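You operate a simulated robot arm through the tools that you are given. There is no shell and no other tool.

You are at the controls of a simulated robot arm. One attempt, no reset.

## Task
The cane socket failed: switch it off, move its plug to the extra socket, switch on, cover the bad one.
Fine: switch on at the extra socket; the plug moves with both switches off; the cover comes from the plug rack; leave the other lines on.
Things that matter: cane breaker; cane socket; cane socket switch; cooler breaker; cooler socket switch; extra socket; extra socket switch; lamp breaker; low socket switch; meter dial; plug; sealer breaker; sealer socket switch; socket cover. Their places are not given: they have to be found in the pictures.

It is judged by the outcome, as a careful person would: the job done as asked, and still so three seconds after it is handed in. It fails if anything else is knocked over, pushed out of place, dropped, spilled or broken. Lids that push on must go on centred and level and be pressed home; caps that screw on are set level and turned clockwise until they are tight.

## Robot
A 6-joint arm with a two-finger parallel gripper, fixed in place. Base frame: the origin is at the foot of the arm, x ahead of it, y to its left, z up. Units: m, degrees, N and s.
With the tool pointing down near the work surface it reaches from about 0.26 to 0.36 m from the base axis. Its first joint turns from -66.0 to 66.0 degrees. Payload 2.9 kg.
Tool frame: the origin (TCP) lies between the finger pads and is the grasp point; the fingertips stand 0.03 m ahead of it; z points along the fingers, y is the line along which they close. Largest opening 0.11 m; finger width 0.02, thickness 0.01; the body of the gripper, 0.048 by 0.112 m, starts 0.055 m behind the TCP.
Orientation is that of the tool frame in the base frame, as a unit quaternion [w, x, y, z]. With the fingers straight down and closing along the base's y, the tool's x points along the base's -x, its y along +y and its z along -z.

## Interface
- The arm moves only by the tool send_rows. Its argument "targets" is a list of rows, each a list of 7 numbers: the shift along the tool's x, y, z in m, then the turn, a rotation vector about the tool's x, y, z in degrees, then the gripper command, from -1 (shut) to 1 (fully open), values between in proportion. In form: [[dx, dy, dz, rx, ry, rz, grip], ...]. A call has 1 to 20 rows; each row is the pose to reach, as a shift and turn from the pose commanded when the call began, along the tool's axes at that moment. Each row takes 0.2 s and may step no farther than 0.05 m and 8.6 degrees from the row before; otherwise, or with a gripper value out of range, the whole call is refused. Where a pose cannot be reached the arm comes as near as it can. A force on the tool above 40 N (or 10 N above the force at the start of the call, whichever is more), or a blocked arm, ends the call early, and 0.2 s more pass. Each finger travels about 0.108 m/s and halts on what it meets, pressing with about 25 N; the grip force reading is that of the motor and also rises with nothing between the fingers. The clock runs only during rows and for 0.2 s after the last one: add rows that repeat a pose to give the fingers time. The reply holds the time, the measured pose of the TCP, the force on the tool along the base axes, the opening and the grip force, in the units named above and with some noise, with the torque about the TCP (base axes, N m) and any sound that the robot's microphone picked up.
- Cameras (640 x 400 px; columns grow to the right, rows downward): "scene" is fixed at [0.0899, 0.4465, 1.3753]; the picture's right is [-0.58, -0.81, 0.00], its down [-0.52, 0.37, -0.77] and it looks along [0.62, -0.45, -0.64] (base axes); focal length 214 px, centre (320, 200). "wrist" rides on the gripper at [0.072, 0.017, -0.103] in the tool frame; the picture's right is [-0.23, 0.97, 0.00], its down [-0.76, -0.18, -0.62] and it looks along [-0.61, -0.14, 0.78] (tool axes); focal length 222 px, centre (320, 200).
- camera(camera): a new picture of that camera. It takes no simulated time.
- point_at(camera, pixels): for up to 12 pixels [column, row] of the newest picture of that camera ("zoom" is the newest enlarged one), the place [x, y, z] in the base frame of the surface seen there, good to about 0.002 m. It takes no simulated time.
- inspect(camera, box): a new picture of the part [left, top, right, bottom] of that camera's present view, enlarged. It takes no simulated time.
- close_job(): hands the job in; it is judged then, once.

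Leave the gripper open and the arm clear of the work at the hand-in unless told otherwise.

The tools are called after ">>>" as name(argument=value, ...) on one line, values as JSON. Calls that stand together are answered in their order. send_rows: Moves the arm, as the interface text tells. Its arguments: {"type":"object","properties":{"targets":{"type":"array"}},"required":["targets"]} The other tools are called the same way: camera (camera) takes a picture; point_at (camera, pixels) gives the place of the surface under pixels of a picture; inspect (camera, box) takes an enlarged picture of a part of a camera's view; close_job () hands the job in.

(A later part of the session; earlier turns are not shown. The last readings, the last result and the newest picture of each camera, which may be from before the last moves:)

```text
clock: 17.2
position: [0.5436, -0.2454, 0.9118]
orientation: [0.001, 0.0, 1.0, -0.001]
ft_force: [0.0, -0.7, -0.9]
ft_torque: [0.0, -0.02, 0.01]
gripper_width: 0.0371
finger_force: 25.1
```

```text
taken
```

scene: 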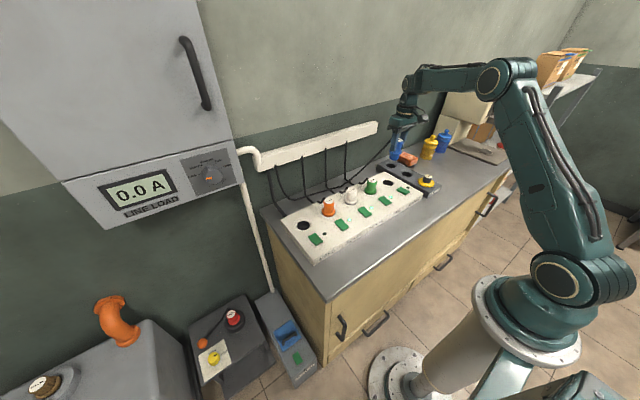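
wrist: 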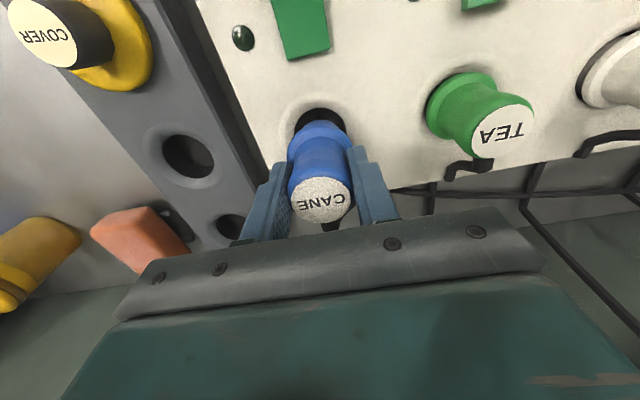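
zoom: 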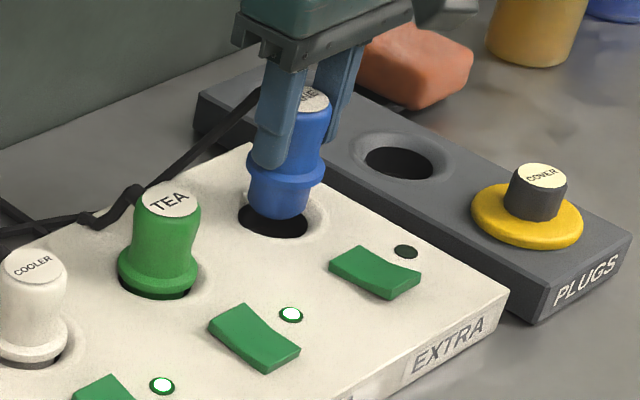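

The plug lines up over the hole. I'll lower it in small steps to the seating depth.

>>> send_rows(targets=[[0, 0, 0.004, 0, 0, 0, -1], [0, 0, 0.008, 0, 0, 0, -1], [0, 0, 0.012, 0, 0, 0, -1], [0, 0, 0.016, 0, 0, 0, -1], [0, 0, 0.02, 0, 0, 0, -1], [0, 0, 0.024, 0, 0, 0, -1], [0, 0, 0.028, 0, 0, 0, -1], [0, 0, 0.031, 0, 0, 0, -1], [0, 0, 0.034, 0, 0, 0, -1]])

>>> inspect(camera="scene", box=[360, 150, 430, 210])

```text
clock: 19.2
position: [0.5444, -0.2452, 0.8791]
orientation: [-0.001, 0.0, 1.0, 0.0]
ft_force: [-3.1, 1.3, 7.3]
ft_torque: [0.13, 0.2, 0.0]
gripper_width: 0.0372
finger_force: 24.5
```

```text
6.67 times, centred on (395, 180) of scene
```

zoom: 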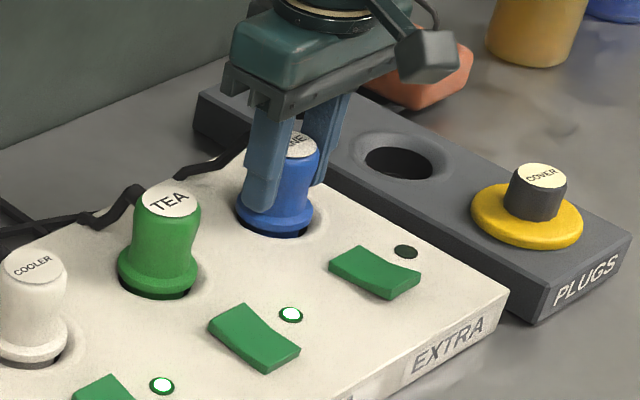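

The plug is nearly home with 7 N of resistance. I'll press on gently in 1 mm steps until it seats.

>>> send_rows(targets=[[0, 0, 0.001, 0, 0, 0, -1], [0, 0, 0.002, 0, 0, 0, -1], [0, 0, 0.003, 0, 0, 0, -1], [0, 0, 0.004, 0, 0, 0, -1], [0, 0, 0.005, 0, 0, 0, -1]])

>>> inspect(camera="scene", box=[360, 150, 430, 210])

```text
clock: 20.4
position: [0.5441, -0.2443, 0.8734]
orientation: [0.001, 0.0, 1.0, -0.002]
ft_force: [1.3, -0.9, 19.1]
ft_torque: [-0.3, -0.24, 0.06]
gripper_width: 0.0371
finger_force: 24.7
```

```text
6.67 times, centred on (395, 180) of scene
```

zoom: 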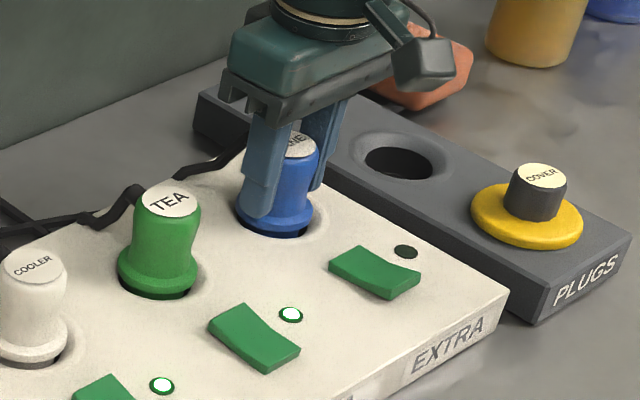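

Force is 19 N and the plug no longer moves, so it's bottoming out. I'll open the fingers in place and rise so I can compare its height with the other seated plugs.

>>> send_rows(targets=[[0, 0, -0.001, 0, 0, 0, 0], [0, 0, -0.002, 0, 0, 0, 0.18], [0, 0, -0.003, 0, 0, 0, 0.18], [0, 0, -0.03, 0, 0, 0, 0.18], [0, 0, -0.07, 0, 0, 0, 0.18], [0, 0, -0.11, 0, 0, 0, 0.18], [0, 0, -0.11, 0, 0, 0, 0.18]])

>>> camera(camera="wrist")

>>> inspect(camera="scene", box=[360, 160, 410, 200])

>>> point_at(camera="zoom", pixels=[[130, 190], [325, 95], [100, 285], [290, 180]])

```text
clock: 22.0
position: [0.5439, -0.2444, 0.9833]
orientation: [0.0, 0.0, 1.0, 0.0]
ft_force: [0.4, -0.1, -1.2]
ft_torque: [-0.01, 0.01, -0.02]
gripper_width: 0.0648
finger_force: 0.0
```

```text
taken
```

wrist: 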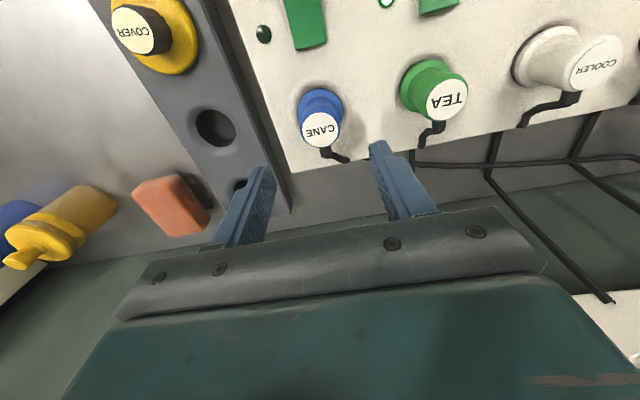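

```text
10.00 times, centred on (385, 180) of scene
```

zoom: 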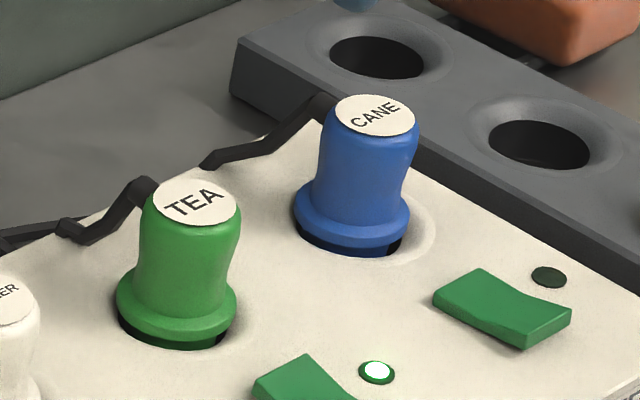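

```text
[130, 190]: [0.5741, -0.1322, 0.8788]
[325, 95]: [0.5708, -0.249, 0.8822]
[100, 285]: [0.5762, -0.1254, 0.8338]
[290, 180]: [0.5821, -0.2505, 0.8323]
```

Now I'll compare the heights of the TEA and CANE labels and flanges.

>>> point_at(camera="zoom", pixels=[[197, 202], [197, 215], [180, 200], [215, 195], [375, 115], [375, 128], [358, 112], [395, 110], [180, 318], [350, 228], [180, 325], [350, 234]])

>>> inspect(camera="wrist", box=[280, 40, 480, 165])

>>> point_at(camera="wrist", pixels=[[320, 130], [316, 124], [326, 122], [446, 100], [440, 95], [452, 93], [570, 62], [601, 64]])

```text
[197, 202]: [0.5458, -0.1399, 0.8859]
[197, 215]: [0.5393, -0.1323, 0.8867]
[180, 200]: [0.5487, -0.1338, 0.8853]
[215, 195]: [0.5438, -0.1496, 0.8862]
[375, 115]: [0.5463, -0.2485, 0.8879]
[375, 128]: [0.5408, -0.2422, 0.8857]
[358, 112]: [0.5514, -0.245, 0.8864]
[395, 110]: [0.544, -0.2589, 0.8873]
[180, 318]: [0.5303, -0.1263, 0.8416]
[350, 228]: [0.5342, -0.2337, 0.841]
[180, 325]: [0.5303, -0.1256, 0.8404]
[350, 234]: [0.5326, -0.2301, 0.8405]
```

```text
3.20 times, centred on (380, 102) of wrist
```

zoom: 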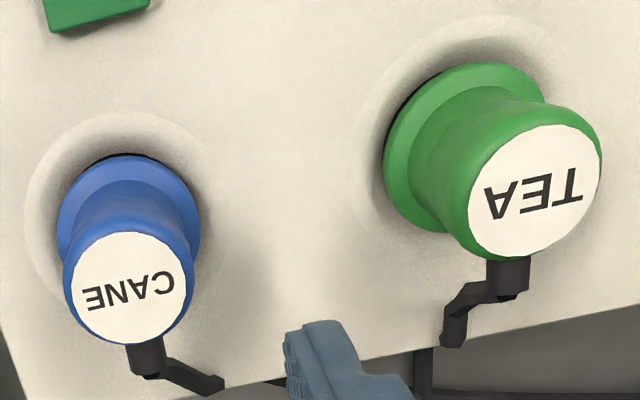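

```text
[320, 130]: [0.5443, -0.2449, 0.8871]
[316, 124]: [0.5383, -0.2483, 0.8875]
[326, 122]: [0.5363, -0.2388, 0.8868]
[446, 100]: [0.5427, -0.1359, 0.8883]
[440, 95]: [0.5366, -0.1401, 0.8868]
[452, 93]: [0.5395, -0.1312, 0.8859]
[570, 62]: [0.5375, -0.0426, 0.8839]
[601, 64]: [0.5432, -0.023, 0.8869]
```

Heights match within noise (0.887 vs 0.886). To be sure it is home, I'll close the fingers and press gently on the centre of the plug's top.

>>> send_rows(targets=[[0, 0, 0, 0, 0, 0, -1], [0, 0, 0, 0, 0, 0, -1], [0, 0, 0.03, 0, 0, 0, -1], [0, 0, 0.055, 0, 0, 0, -1], [0, 0, 0.062, 0, 0, 0, -1], [0, 0, 0.065, 0, 0, 0, -1], [0, 0, 0.067, 0, 0, 0, -1], [0, 0, 0.069, 0, 0, 0, -1]])

>>> inspect(camera="scene", box=[360, 160, 410, 200])

```text
clock: 23.8
position: [0.5437, -0.2442, 0.9178]
orientation: [0.002, 0.0, 1.0, 0.0]
ft_force: [-5.0, 1.8, 25.5]
ft_torque: [0.11, 0.36, 0.01]
gripper_width: 0.0
finger_force: 24.8
```

```text
10.00 times, centred on (385, 180) of scene
```

zoom: 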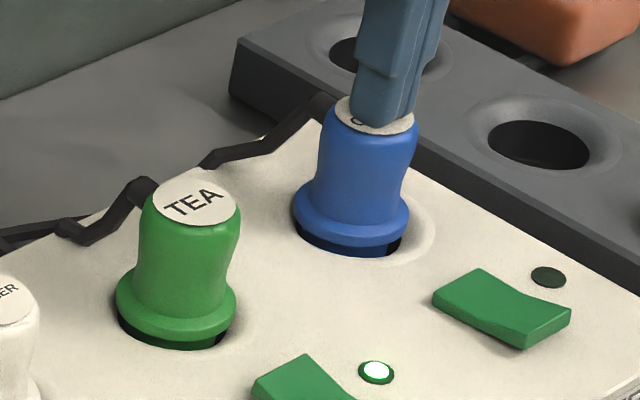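

The plug is solid under 25 N, so it is fully home. I'll rise and move back over the front end of the extra switch (about 0.444, -0.240).

>>> send_rows(targets=[[0, 0, -0.02, 0, 0, 0, -1], [0, 0, -0.06, 0, 0, 0, -1], [0.03, 0.002, -0.06, 0, 0, 0, -1], [0.065, 0.004, -0.06, 0, 0, 0, -1], [0.099, 0.005, -0.06, 0, 0, 0, -1], [0.099, 0.005, -0.06, 0, 0, 0, -1]])

>>> camera(camera="wrist")

>>> inspect(camera="scene", box=[370, 150, 440, 210])

```text
clock: 25.2
position: [0.4437, -0.2393, 0.9731]
orientation: [0.001, -0.001, 1.0, 0.0]
ft_force: [0.0, -0.1, -0.3]
ft_torque: [0.05, -0.01, 0.02]
gripper_width: 0.0004
finger_force: 25.1
```

```text
taken
```

wrist: 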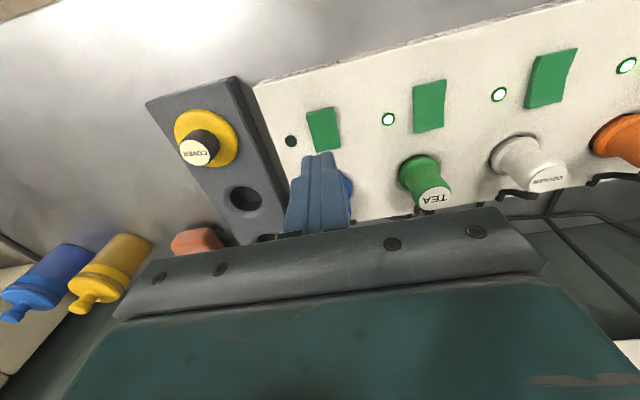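

```text
6.67 times, centred on (405, 180) of scene
```

zoom: 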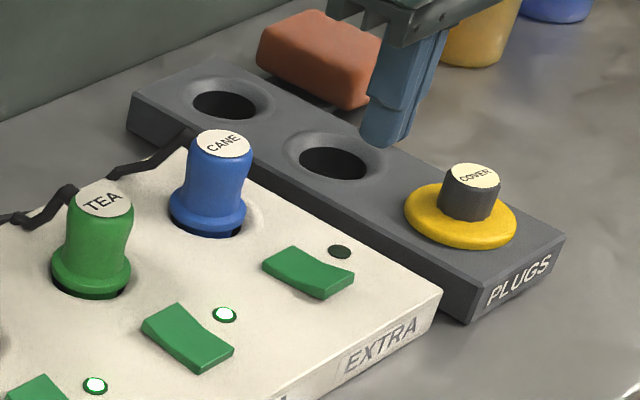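

I'll verify the extra switch's corners from the wrist view before pressing.

>>> point_at(camera="wrist", pixels=[[309, 114], [331, 109], [318, 148], [338, 146], [322, 128], [292, 141], [193, 152], [207, 138]])

```text
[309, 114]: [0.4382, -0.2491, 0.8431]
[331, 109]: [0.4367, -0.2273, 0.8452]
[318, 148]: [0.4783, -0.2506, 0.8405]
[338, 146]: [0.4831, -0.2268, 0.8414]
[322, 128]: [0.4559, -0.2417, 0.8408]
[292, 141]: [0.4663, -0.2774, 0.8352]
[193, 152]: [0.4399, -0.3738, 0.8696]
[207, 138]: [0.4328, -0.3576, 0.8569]
```

The front end is raised (z≈0.845) with centre y≈-0.239. I'll descend and press it the same way as the cane switch.

>>> send_rows(targets=[[0, 0, 0.03, 0, 0, 0, -1], [0, 0, 0.06, 0, 0, 0, -1], [0, 0, 0.084, 0, 0, 0, -1], [0, 0, 0.09, 0, 0, 0, -1], [0, 0, 0.094, 0, 0, 0, -1], [0, 0, 0.097, 0, 0, 0, -1], [0, 0, 0.099, 0, 0, 0, -1], [0, 0, 0.101, 0, 0, 0, -1], [0, 0, 0.103, 0, 0, 0, -1]])

>>> inspect(camera="scene", box=[370, 150, 440, 210])

```text
clock: 27.2
position: [0.4451, -0.24, 0.8729]
orientation: [0.001, 0.0, 1.0, 0.0]
ft_force: [-6.1, 4.3, 17.7]
ft_torque: [0.11, 0.0, -0.03]
gripper_width: 0.0001
finger_force: 24.8
```

```text
6.67 times, centred on (405, 180) of scene
```

zoom: 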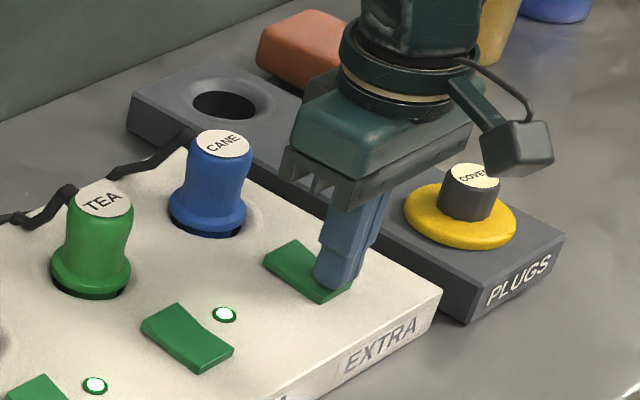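

Force is 18 N. I'll press 2 mm further to be sure the rocker tips over, then lift and check the rocker and lamp.

>>> send_rows(targets=[[0, 0, 0.0015, 0, 0, 0, -1], [0, 0, 0.0015, 0, 0, 0, -1], [0, 0, -0.01, 0, 0, 0, -1], [0, 0, -0.04, 0, 0, 0, -1], [0, 0, -0.08, 0, 0, 0, -1], [0, 0, -0.11, 0, 0, 0, -1], [0, 0, -0.11, 0, 0, 0, -1]])

>>> camera(camera="wrist")

>>> camera(camera="scene")

>>> inspect(camera="scene", box=[370, 150, 440, 210])

>>> inspect(camera="scene", box=[60, 130, 260, 240])

```text
clock: 27.7
position: [0.4449, -0.24, 0.8724]
orientation: [0.001, 0.0, 1.0, 0.0]
ft_force: [-2.6, 0.5, 5.1]
ft_torque: [0.03, 0.02, 0.03]
gripper_width: 0.0
finger_force: 25.1
stopped in row 2: the force on the tool passed its limit at 42 N (the readings are from after the stop); the commanded pose is now the measured one
```

```text
taken
```

wrist: 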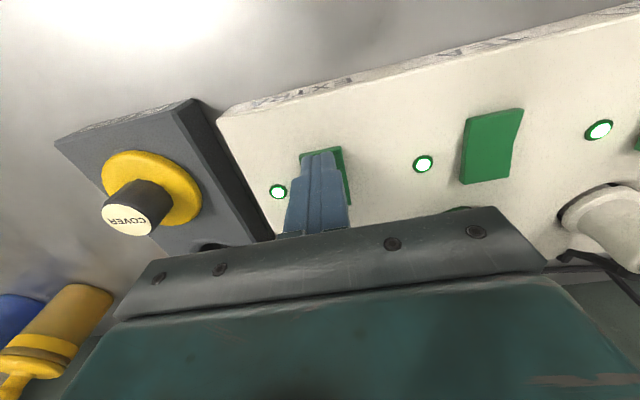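

```text
taken
```

scene: 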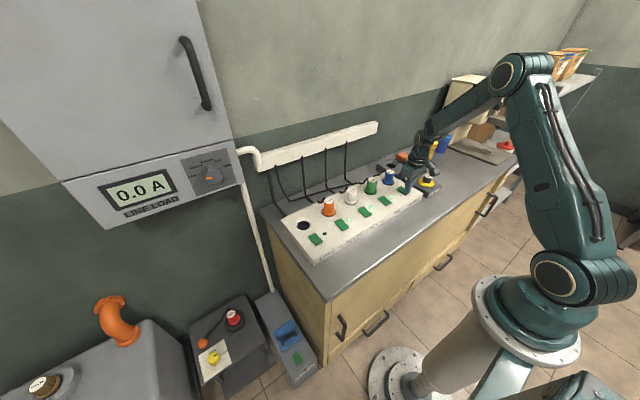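

```text
6.67 times, centred on (405, 180) of scene
```

zoom: 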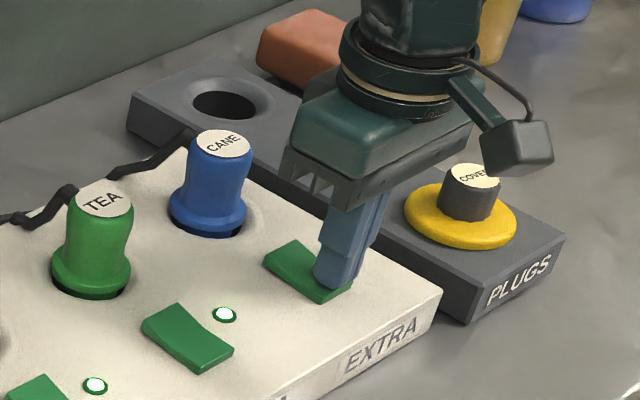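

```text
3.20 times, centred on (160, 185) of scene
```

zoom: 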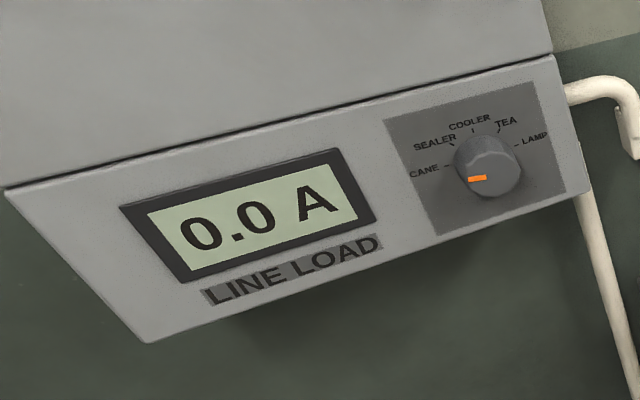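

The force stop triggered at 42 N, and the extra lamp at (279,192) in the wrist view is now lit, so the switch is on. I'll lift off straight up and check everything.

>>> send_rows(targets=[[0, 0, -0.01, 0, 0, 0, -1], [0, 0, -0.04, 0, 0, 0, -1], [0, 0, -0.08, 0, 0, 0, -1], [0, 0, -0.11, 0, 0, 0, -1], [0, 0, -0.11, 0, 0, 0, -1]])

>>> camera(camera="wrist")

>>> camera(camera="scene")

>>> inspect(camera="scene", box=[260, 140, 450, 270])

>>> inspect(camera="scene", box=[60, 130, 260, 240])

```text
clock: 28.9
position: [0.4442, -0.2395, 0.9835]
orientation: [0.0, 0.0, 1.0, 0.001]
ft_force: [0.1, 0.7, -0.9]
ft_torque: [0.0, -0.01, 0.01]
gripper_width: 0.0
finger_force: 25.2
```

```text
taken
```

wrist: 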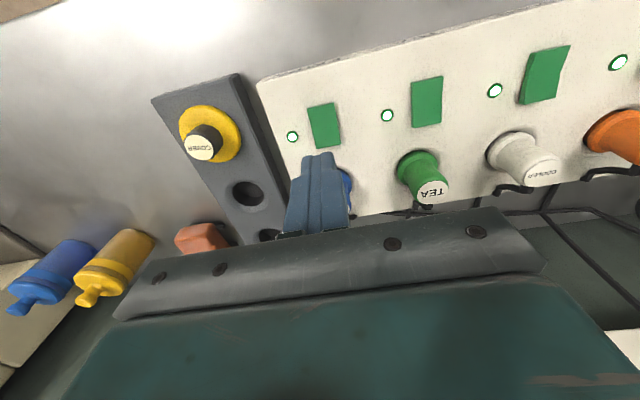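

```text
taken
```

scene: 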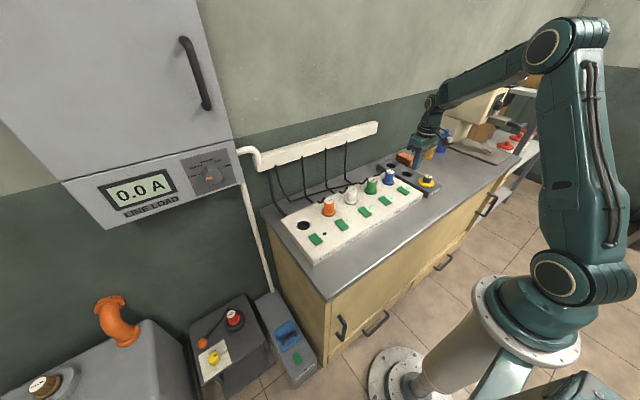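

```text
3.08 times, centred on (355, 205) of scene
```

zoom: 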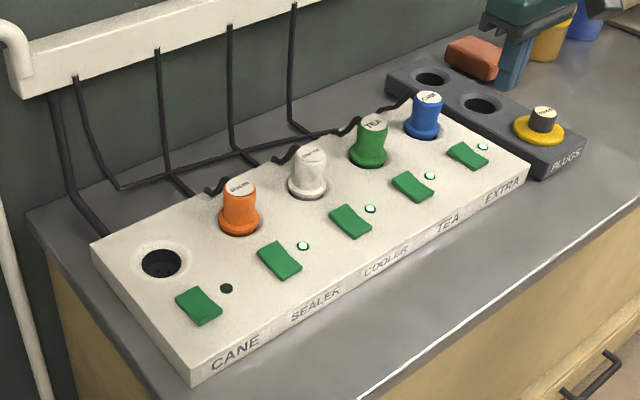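

```text
3.20 times, centred on (160, 185) of scene
```

zoom: 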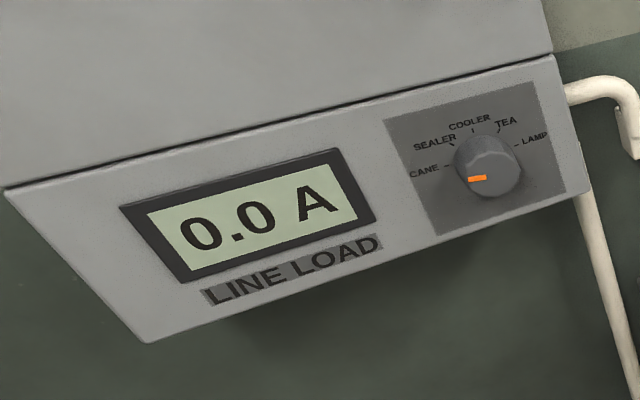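

All four lines' lamps (sealer, cooler, tea, extra) are lit and cane is dark. Next is the cover on the rack. I'll measure it from the wrist view.

>>> inspect(camera="wrist", box=[165, 90, 265, 180])

>>> inspect(camera="scene", box=[405, 160, 450, 200])

```text
4.44 times, centred on (215, 135) of wrist
```

zoom: 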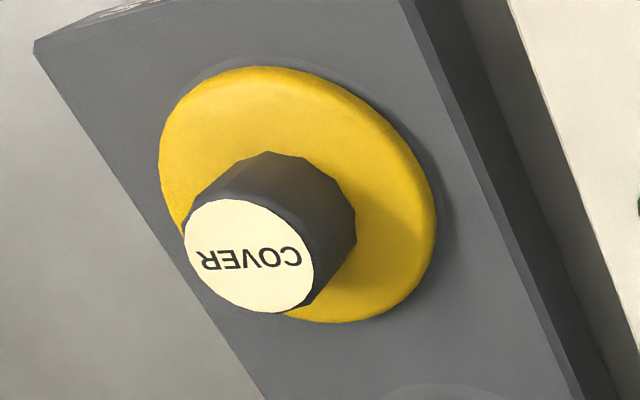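

```text
10.00 times, centred on (428, 180) of scene
```

zoom: 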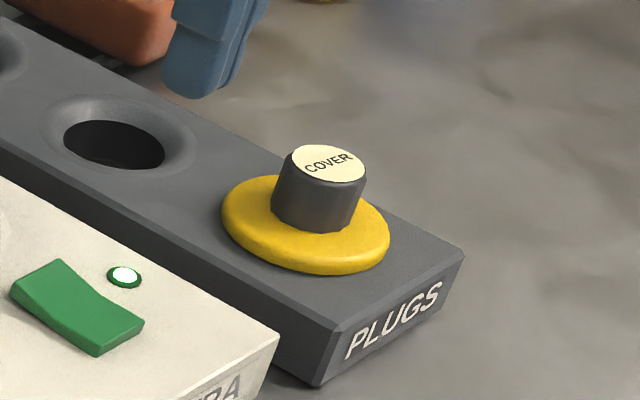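

I'll measure the knob's label and the yellow disc in this scene zoom.

>>> point_at(camera="zoom", pixels=[[328, 163], [300, 160], [360, 165], [320, 200], [315, 225], [240, 220], [375, 235], [310, 260], [250, 190], [380, 260], [280, 290], [200, 200]])

>>> point_at(camera="wrist", pixels=[[199, 148], [191, 149], [208, 146], [205, 110], [183, 125], [237, 150], [225, 163], [236, 141], [241, 130], [160, 108]])

```text
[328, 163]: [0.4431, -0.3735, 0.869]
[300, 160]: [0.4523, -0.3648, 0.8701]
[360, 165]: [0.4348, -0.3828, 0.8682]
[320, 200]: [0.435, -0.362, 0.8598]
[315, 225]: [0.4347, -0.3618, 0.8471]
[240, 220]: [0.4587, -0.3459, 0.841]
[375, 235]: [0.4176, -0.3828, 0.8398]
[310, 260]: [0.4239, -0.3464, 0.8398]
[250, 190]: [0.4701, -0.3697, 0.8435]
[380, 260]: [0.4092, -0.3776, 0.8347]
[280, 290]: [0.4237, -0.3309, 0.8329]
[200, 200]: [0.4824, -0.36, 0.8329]
```

```text
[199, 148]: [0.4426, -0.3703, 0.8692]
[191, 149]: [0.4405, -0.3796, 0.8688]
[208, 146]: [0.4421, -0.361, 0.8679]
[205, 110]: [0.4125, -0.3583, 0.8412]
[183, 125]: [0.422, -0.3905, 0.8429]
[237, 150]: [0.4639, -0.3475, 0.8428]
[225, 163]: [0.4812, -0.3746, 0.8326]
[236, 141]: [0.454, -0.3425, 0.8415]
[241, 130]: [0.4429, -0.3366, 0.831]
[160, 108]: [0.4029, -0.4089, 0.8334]
```

The knob axis is at about (0.443, -0.371), knob top z≈0.869, disc top z≈0.842. I'll move above it with the gripper opened to 5 cm and look.

>>> send_rows(targets=[[0, -0.03, 0, 0, 0, 0, -0.09], [0.001, -0.07, 0, 0, 0, 0, -0.09], [0.002, -0.105, 0, 0, 0, 0, -0.09], [0.002, -0.131, 0, 0, 0, 0, -0.09], [0.002, -0.131, 0, 0, 0, 0, -0.09], [0.002, -0.131, 0, 0, 0, 0, -0.09]])

>>> camera(camera="wrist")

>>> inspect(camera="wrist", box=[275, 65, 375, 155])

```text
clock: 30.3
position: [0.4425, -0.3711, 0.9821]
orientation: [0.002, 0.0, 1.0, 0.0]
ft_force: [0.4, -0.2, 0.1]
ft_torque: [-0.04, 0.0, -0.05]
gripper_width: 0.0502
finger_force: 0.1
```

```text
taken
```

wrist: 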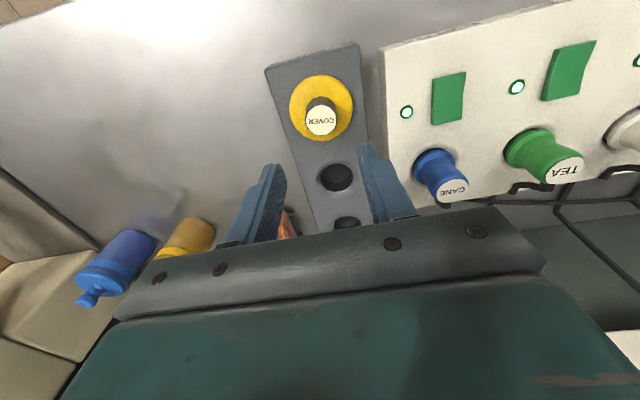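

```text
4.44 times, centred on (325, 110) of wrist
```

zoom: 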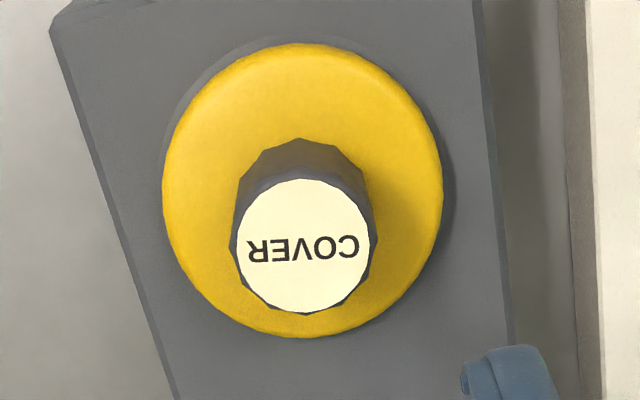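

>>> point_at(camera="zoom", pixels=[[304, 246], [242, 250], [366, 240], [304, 183], [305, 308], [166, 190], [440, 190], [305, 48], [300, 330]])

```text
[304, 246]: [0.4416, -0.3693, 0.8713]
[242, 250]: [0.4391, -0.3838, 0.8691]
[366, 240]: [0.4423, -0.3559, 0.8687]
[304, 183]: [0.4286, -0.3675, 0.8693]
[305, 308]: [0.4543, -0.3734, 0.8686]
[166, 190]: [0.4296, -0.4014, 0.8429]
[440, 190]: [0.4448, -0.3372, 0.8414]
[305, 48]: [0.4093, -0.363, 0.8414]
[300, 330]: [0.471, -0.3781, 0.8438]
```

The knob and disc centre on (0.441, -0.370), knob about 30 mm wide. I'll shift 2 mm and lower until the fingertips stand just above the disc.

>>> send_rows(targets=[[0.002, 0.001, 0.03, 0, 0, 0, -0.09], [0.002, 0.001, 0.06, 0, 0, 0, -0.09], [0.002, 0.001, 0.085, 0, 0, 0, -0.09], [0.002, 0.001, 0.1, 0, 0, 0, -0.09], [0.002, 0.001, 0.1065, 0, 0, 0, -0.09], [0.002, 0.001, 0.1065, 0, 0, 0, -0.09]])

>>> camera(camera="wrist")

>>> inspect(camera="scene", box=[395, 150, 455, 200])

```text
clock: 31.7
position: [0.4403, -0.3701, 0.8757]
orientation: [0.001, 0.001, 1.0, 0.0]
ft_force: [0.1, -0.5, -0.8]
ft_torque: [-0.01, -0.02, -0.03]
gripper_width: 0.0502
finger_force: 0.0
```

```text
taken
```

wrist: 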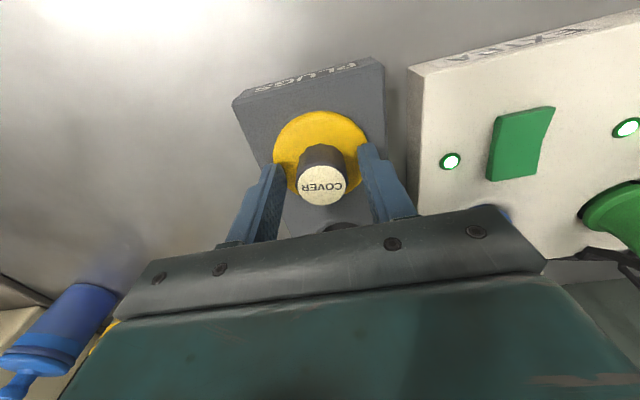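

```text
8.00 times, centred on (425, 175) of scene
```

zoom: 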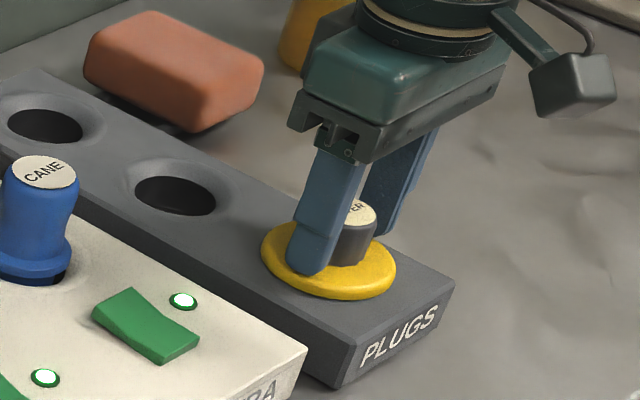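

The knob is centred between the fingers with the tips just above the disc and no contact force. I'll close the gripper on it.

>>> send_rows(targets=[[0, 0, 0, 0, 0, 0, -0.4], [0, 0, 0, 0, 0, 0, -0.7], [0, 0, 0, 0, 0, 0, -1], [0, 0, 0, 0, 0, 0, -1]])

>>> inspect(camera="scene", box=[395, 150, 455, 200])

>>> camera(camera="wrist")

```text
clock: 32.7
position: [0.4405, -0.37, 0.876]
orientation: [0.001, 0.0, 1.0, 0.0]
ft_force: [-0.3, -1.1, -0.1]
ft_torque: [-0.01, -0.03, 0.04]
gripper_width: 0.0302
finger_force: 24.9
```

```text
8.00 times, centred on (425, 175) of scene
```

zoom: 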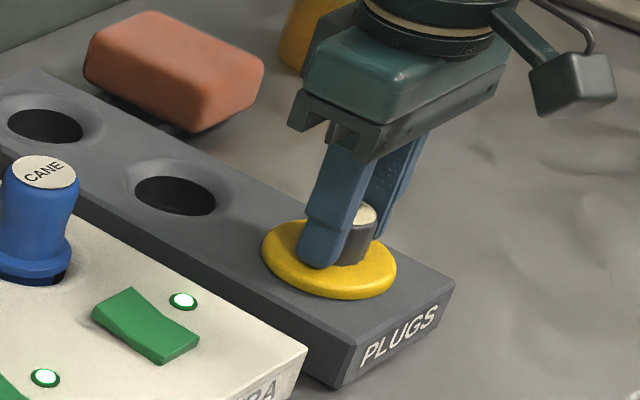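

```text
taken
```

wrist: 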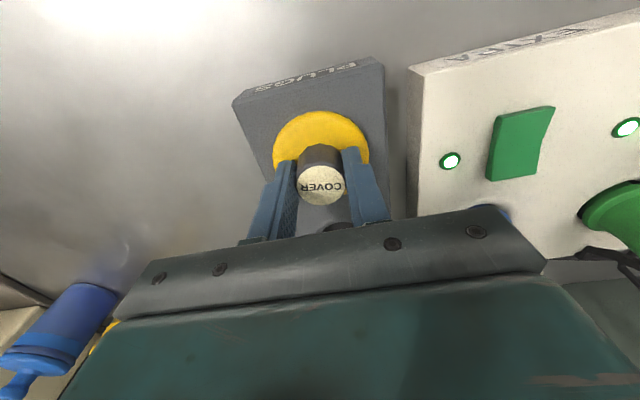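

Gripped at 30 mm. I'll pull straight up slowly at first.

>>> send_rows(targets=[[0, 0, -0.003, 0, 0, 0, -1], [0, 0, -0.007, 0, 0, 0, -1], [0, 0, -0.012, 0, 0, 0, -1], [0, 0, -0.02, 0, 0, 0, -1], [0, 0, -0.03, 0, 0, 0, -1], [0, 0, -0.04, 0, 0, 0, -1]])

>>> inspect(camera="scene", box=[395, 140, 455, 200])

>>> camera(camera="wrist")

```text
clock: 34.1
position: [0.4418, -0.3713, 0.9157]
orientation: [0.0, 0.0, 1.0, 0.0]
ft_force: [-0.2, 0.4, -0.4]
ft_torque: [0.03, 0.01, 0.05]
gripper_width: 0.0298
finger_force: 24.2
```

```text
6.67 times, centred on (425, 170) of scene
```

zoom: 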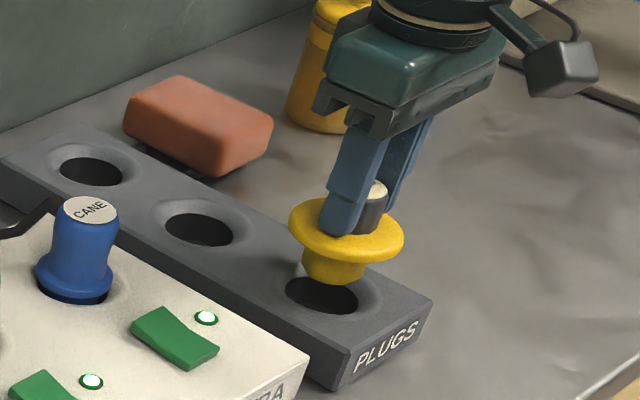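

```text
taken
```

wrist: 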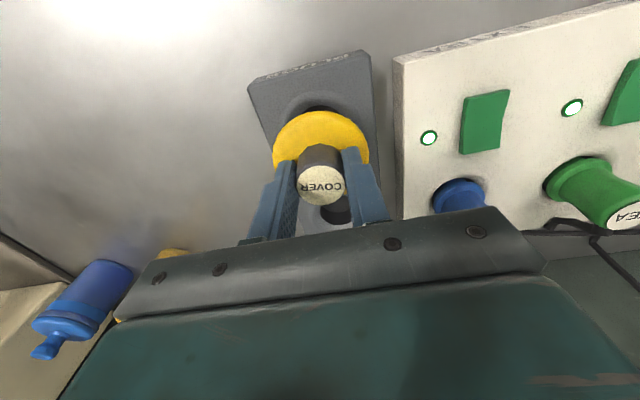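

The cover is out cleanly with its shank visible. I'll lift to z≈1.02 and carry it toward the cane socket in two moves.

>>> send_rows(targets=[[0, 0, -0.03, 0, 0, 0, -1], [0, 0, -0.07, 0, 0, 0, -1], [0, 0, -0.105, 0, 0, 0, -1], [-0.005, 0.025, -0.105, 0, 0, 0, -1], [-0.012, 0.065, -0.105, 0, 0, 0, -1], [-0.02, 0.108, -0.105, 0, 0, 0, -1], [-0.028, 0.15, -0.105, 0, 0, 0, -1], [-0.036, 0.192, -0.105, 0, 0, 0, -1], [-0.044, 0.234, -0.105, 0, 0, 0, -1], [-0.052, 0.276, -0.105, 0, 0, 0, -1]])

>>> camera(camera="scene")

```text
clock: 36.3
position: [0.4928, -0.0923, 1.0206]
orientation: [-0.001, 0.001, 1.0, 0.0]
ft_force: [-0.1, 0.6, 0.0]
ft_torque: [-0.01, 0.01, 0.01]
gripper_width: 0.03
finger_force: 24.2
```

```text
taken
```

scene: 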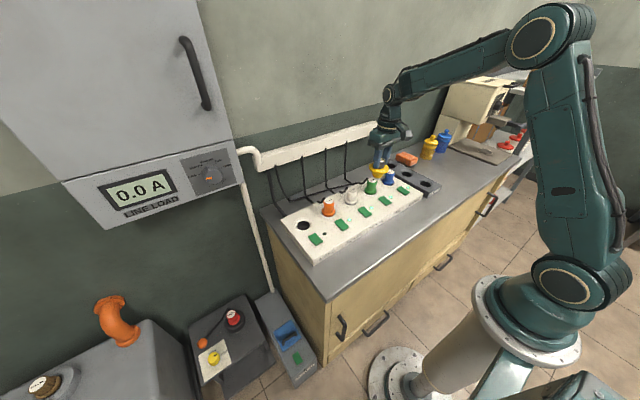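

The transport is smooth and the cover is held at 30 mm. I'll continue to above the cane socket at (0.543, 0.195).

>>> send_rows(targets=[[-0.004, 0.02, 0, 0, 0, 0, -1], [-0.01, 0.06, 0, 0, 0, 0, -1], [-0.018, 0.102, 0, 0, 0, 0, -1], [-0.026, 0.145, 0, 0, 0, 0, -1], [-0.033, 0.188, 0, 0, 0, 0, -1], [-0.04, 0.231, 0, 0, 0, 0, -1], [-0.046, 0.268, 0, 0, 0, 0, -1], [-0.05, 0.289, 0, 0, 0, 0, -1], [-0.05, 0.289, 0, 0, 0, 0, -1]])

>>> camera(camera="wrist")

>>> inspect(camera="wrist", box=[260, 60, 380, 200])

>>> inspect(camera="scene", box=[270, 140, 350, 240])

```text
clock: 38.3
position: [0.5418, 0.1948, 1.0197]
orientation: [0.001, -0.001, 1.0, -0.002]
ft_force: [0.8, 0.2, -0.4]
ft_torque: [0.02, 0.01, -0.02]
gripper_width: 0.03
finger_force: 24.9
```

```text
taken
```

wrist: 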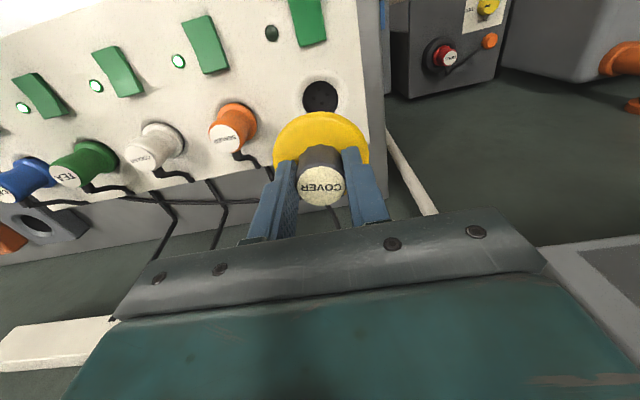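

```text
2.86 times, centred on (320, 130) of wrist
```

zoom: 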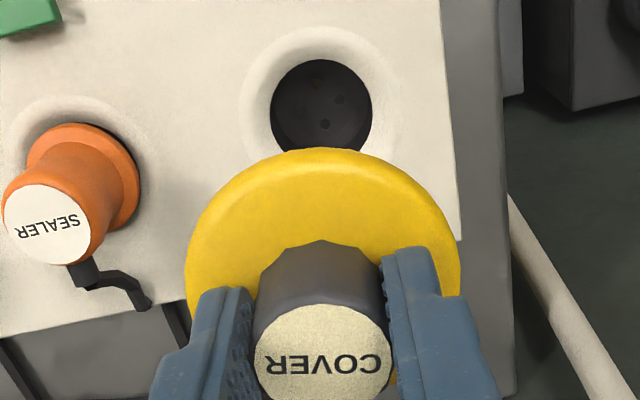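

```text
4.00 times, centred on (310, 190) of scene
```

zoom: 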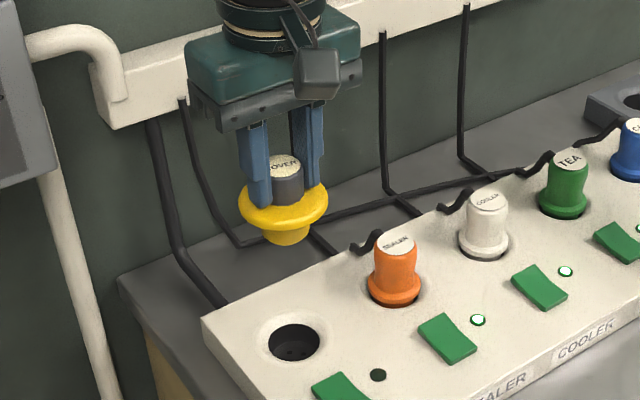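

The cover hangs level above the cane socket. I'll measure the hole's rim and contact holes from the wrist view to centre precisely.

>>> inspect(camera="wrist", box=[280, 60, 360, 120])

>>> point_at(camera="wrist", pixels=[[301, 97], [339, 97], [320, 79], [293, 97], [347, 97], [320, 70], [345, 175], [302, 180]])

```text
6.67 times, centred on (320, 90) of wrist
```

zoom: 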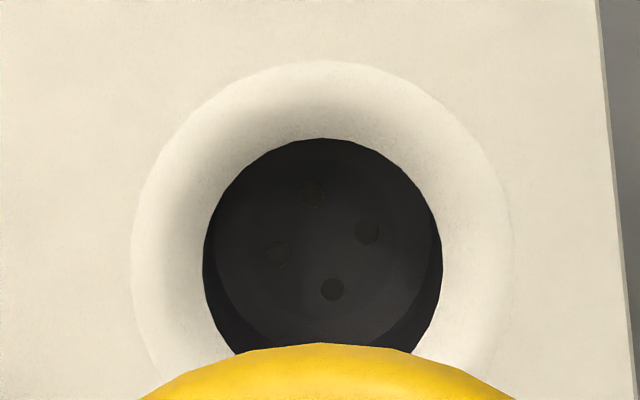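

```text
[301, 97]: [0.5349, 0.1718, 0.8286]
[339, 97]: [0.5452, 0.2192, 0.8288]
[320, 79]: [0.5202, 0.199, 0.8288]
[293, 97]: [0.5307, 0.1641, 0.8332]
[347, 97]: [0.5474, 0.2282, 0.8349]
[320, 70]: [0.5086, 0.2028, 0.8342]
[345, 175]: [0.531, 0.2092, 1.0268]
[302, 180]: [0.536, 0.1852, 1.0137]
```

>>> point_at(camera="zoom", pixels=[[313, 193], [368, 231], [332, 289], [278, 254], [206, 265], [440, 265], [322, 139], [137, 240], [510, 240], [320, 64]])

```text
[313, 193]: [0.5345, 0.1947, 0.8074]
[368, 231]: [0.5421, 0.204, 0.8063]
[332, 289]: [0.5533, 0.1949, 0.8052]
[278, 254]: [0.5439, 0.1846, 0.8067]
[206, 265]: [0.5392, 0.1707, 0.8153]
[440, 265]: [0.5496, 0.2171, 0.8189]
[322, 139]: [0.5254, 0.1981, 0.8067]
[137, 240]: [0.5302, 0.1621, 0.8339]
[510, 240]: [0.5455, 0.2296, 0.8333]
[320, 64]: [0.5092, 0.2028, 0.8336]
```

The cane socket centre is (0.5435, 0.1946), matching the commanded position. I'll lower to just above the hole and check.

>>> send_rows(targets=[[0, 0, 0.02, 0, 0, 0, -1], [0, 0, 0.05, 0, 0, 0, -1], [0, 0, 0.08, 0, 0, 0, -1], [0, 0, 0.1, 0, 0, 0, -1], [0, 0, 0.11, 0, 0, 0, -1], [0, 0, 0.11, 0, 0, 0, -1]])

>>> inspect(camera="scene", box=[275, 180, 345, 240])

>>> camera(camera="wrist")

```text
clock: 39.7
position: [0.5428, 0.1951, 0.9108]
orientation: [0.001, 0.001, 1.0, 0.0]
ft_force: [1.1, 0.9, -0.4]
ft_torque: [0.0, 0.0, 0.04]
gripper_width: 0.03
finger_force: 25.2
```

```text
6.67 times, centred on (310, 210) of scene
```

zoom: 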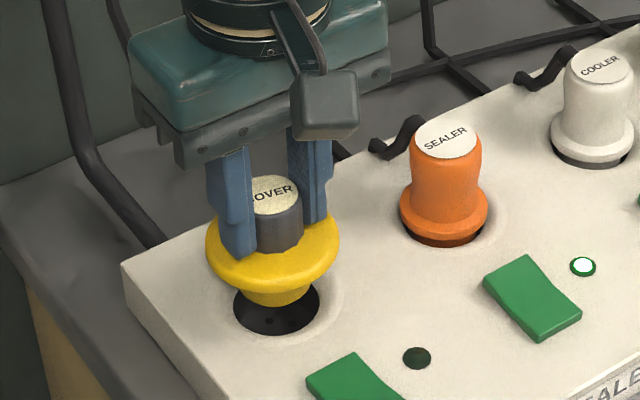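

```text
taken
```

wrist: 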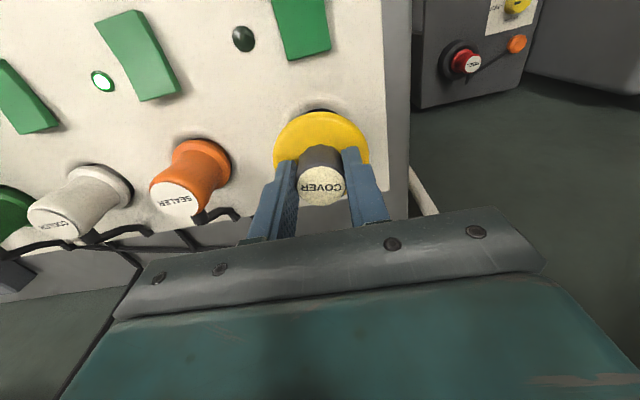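

The cover's shank is centred above the hole and level. I'll lower it in small steps into the socket.

>>> send_rows(targets=[[0, 0, 0.005, 0, 0, 0, -1], [0, 0, 0.01, 0, 0, 0, -1], [0, 0, 0.015, 0, 0, 0, -1], [0, 0, 0.02, 0, 0, 0, -1], [0, 0, 0.025, 0, 0, 0, -1], [0, 0, 0.028, 0, 0, 0, -1], [0, 0, 0.031, 0, 0, 0, -1], [0, 0, 0.033, 0, 0, 0, -1]])

>>> inspect(camera="scene", box=[275, 180, 345, 240])

```text
clock: 41.5
position: [0.5428, 0.195, 0.8776]
orientation: [0.002, 0.0, 1.0, 0.0]
ft_force: [-0.2, 0.5, 0.2]
ft_torque: [0.02, -0.03, 0.0]
gripper_width: 0.0301
finger_force: 24.9
```

```text
6.67 times, centred on (310, 210) of scene
```

zoom: 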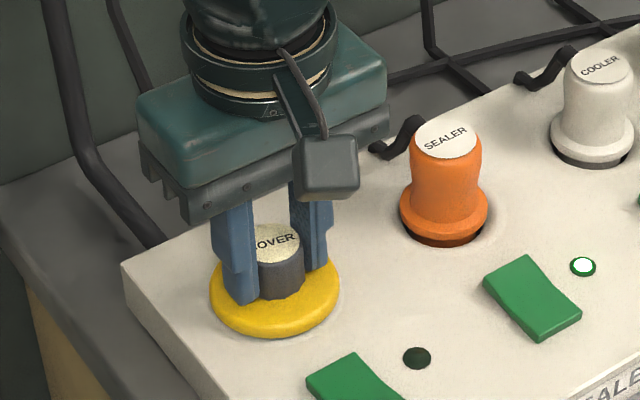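

It slid in with no force and sits almost flush. I'll press on in 1 mm steps until it is home.

>>> send_rows(targets=[[0, 0, 0.001, 0, 0, 0, -1], [0, 0, 0.002, 0, 0, 0, -1], [0, 0, 0.003, 0, 0, 0, -1], [0, 0, 0.004, 0, 0, 0, -1]])

```text
clock: 42.5
position: [0.5429, 0.1941, 0.8762]
orientation: [0.002, -0.001, 1.0, 0.0]
ft_force: [-5.8, -1.2, 19.1]
ft_torque: [-0.09, 0.36, 0.05]
gripper_width: 0.0299
finger_force: 25.3
```

Force is 19 N at z 0.876, so the disc has met the strip. I'll open the fingers, rise, and look.

>>> send_rows(targets=[[0, 0, -0.001, 0, 0, 0, -0.3], [0, 0, -0.002, 0, 0, 0, -0.09], [0, 0, -0.003, 0, 0, 0, -0.09], [0, 0, -0.03, 0, 0, 0, -0.09], [0, 0, -0.07, 0, 0, 0, -0.09], [0, 0, -0.1, 0, 0, 0, -0.09], [0, 0, -0.1, 0, 0, 0, -0.09]])

>>> camera(camera="wrist")

>>> inspect(camera="wrist", box=[270, 60, 390, 160])

>>> point_at(camera="zoom", pixels=[[200, 120], [440, 120], [320, 60], [320, 260], [320, 200]])

>>> inspect(camera="scene", box=[275, 180, 345, 240])

```text
clock: 44.1
position: [0.5429, 0.1952, 0.9751]
orientation: [0.001, 0.0, 1.0, 0.0]
ft_force: [-0.8, -0.1, 0.5]
ft_torque: [0.0, -0.02, -0.01]
gripper_width: 0.0502
finger_force: 0.1
```

```text
taken
```

wrist: 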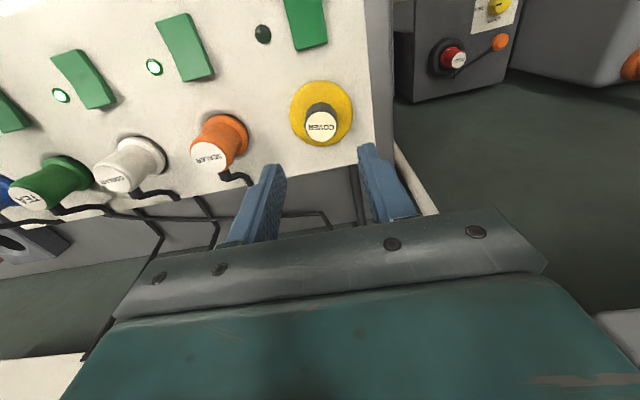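

```text
4.00 times, centred on (330, 110) of wrist
```

zoom: 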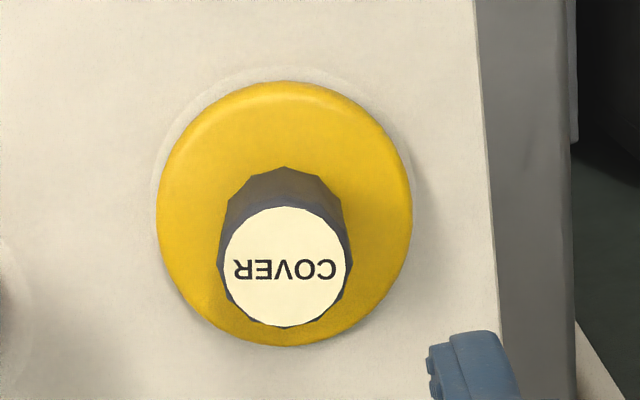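

```text
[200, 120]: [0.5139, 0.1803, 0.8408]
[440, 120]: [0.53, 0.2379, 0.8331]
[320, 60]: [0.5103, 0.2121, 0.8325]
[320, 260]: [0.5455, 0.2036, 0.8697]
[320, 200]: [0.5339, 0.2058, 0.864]
```

```text
6.67 times, centred on (310, 210) of scene
```

zoom: 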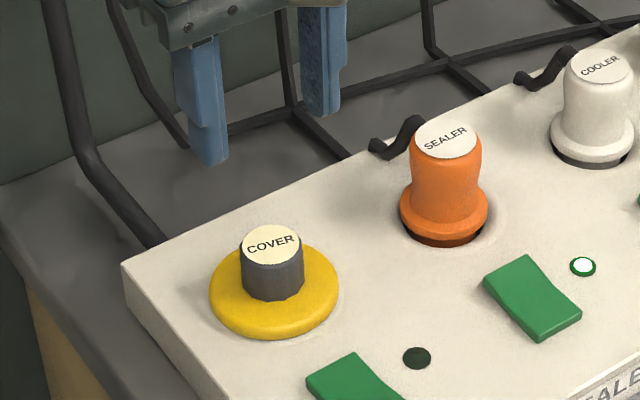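

The cover sits centred and level. As a final seating, I'll close the fingers and press gently on the centre of its knob.

>>> send_rows(targets=[[0, 0, 0, 0, 0, 0, -1], [0, 0, 0, 0, 0, 0, -1], [0, 0, 0.03, 0, 0, 0, -1], [0, 0, 0.06, 0, 0, 0, -1], [0, 0, 0.07, 0, 0, 0, -1], [0, 0, 0.073, 0, 0, 0, -1], [0, 0, 0.075, 0, 0, 0, -1], [0, 0, 0.0765, 0, 0, 0, -1]])

>>> inspect(camera="scene", box=[275, 180, 345, 240])

```text
clock: 45.9
position: [0.5434, 0.1954, 0.8991]
orientation: [0.003, 0.0, 1.0, 0.0]
ft_force: [-4.3, -1.8, 21.7]
ft_torque: [-0.06, 0.26, -0.02]
gripper_width: 0.0001
finger_force: 25.0
```

```text
6.67 times, centred on (310, 210) of scene
```

zoom: 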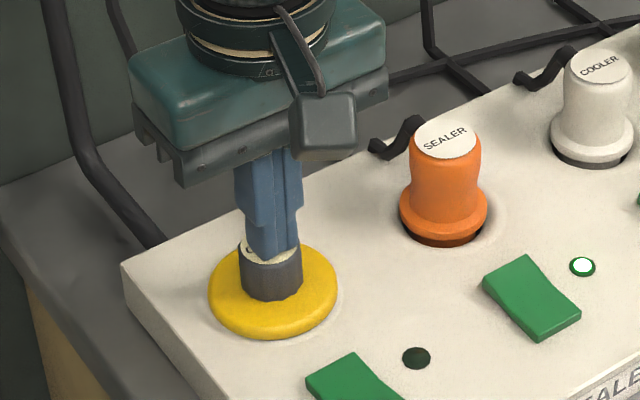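

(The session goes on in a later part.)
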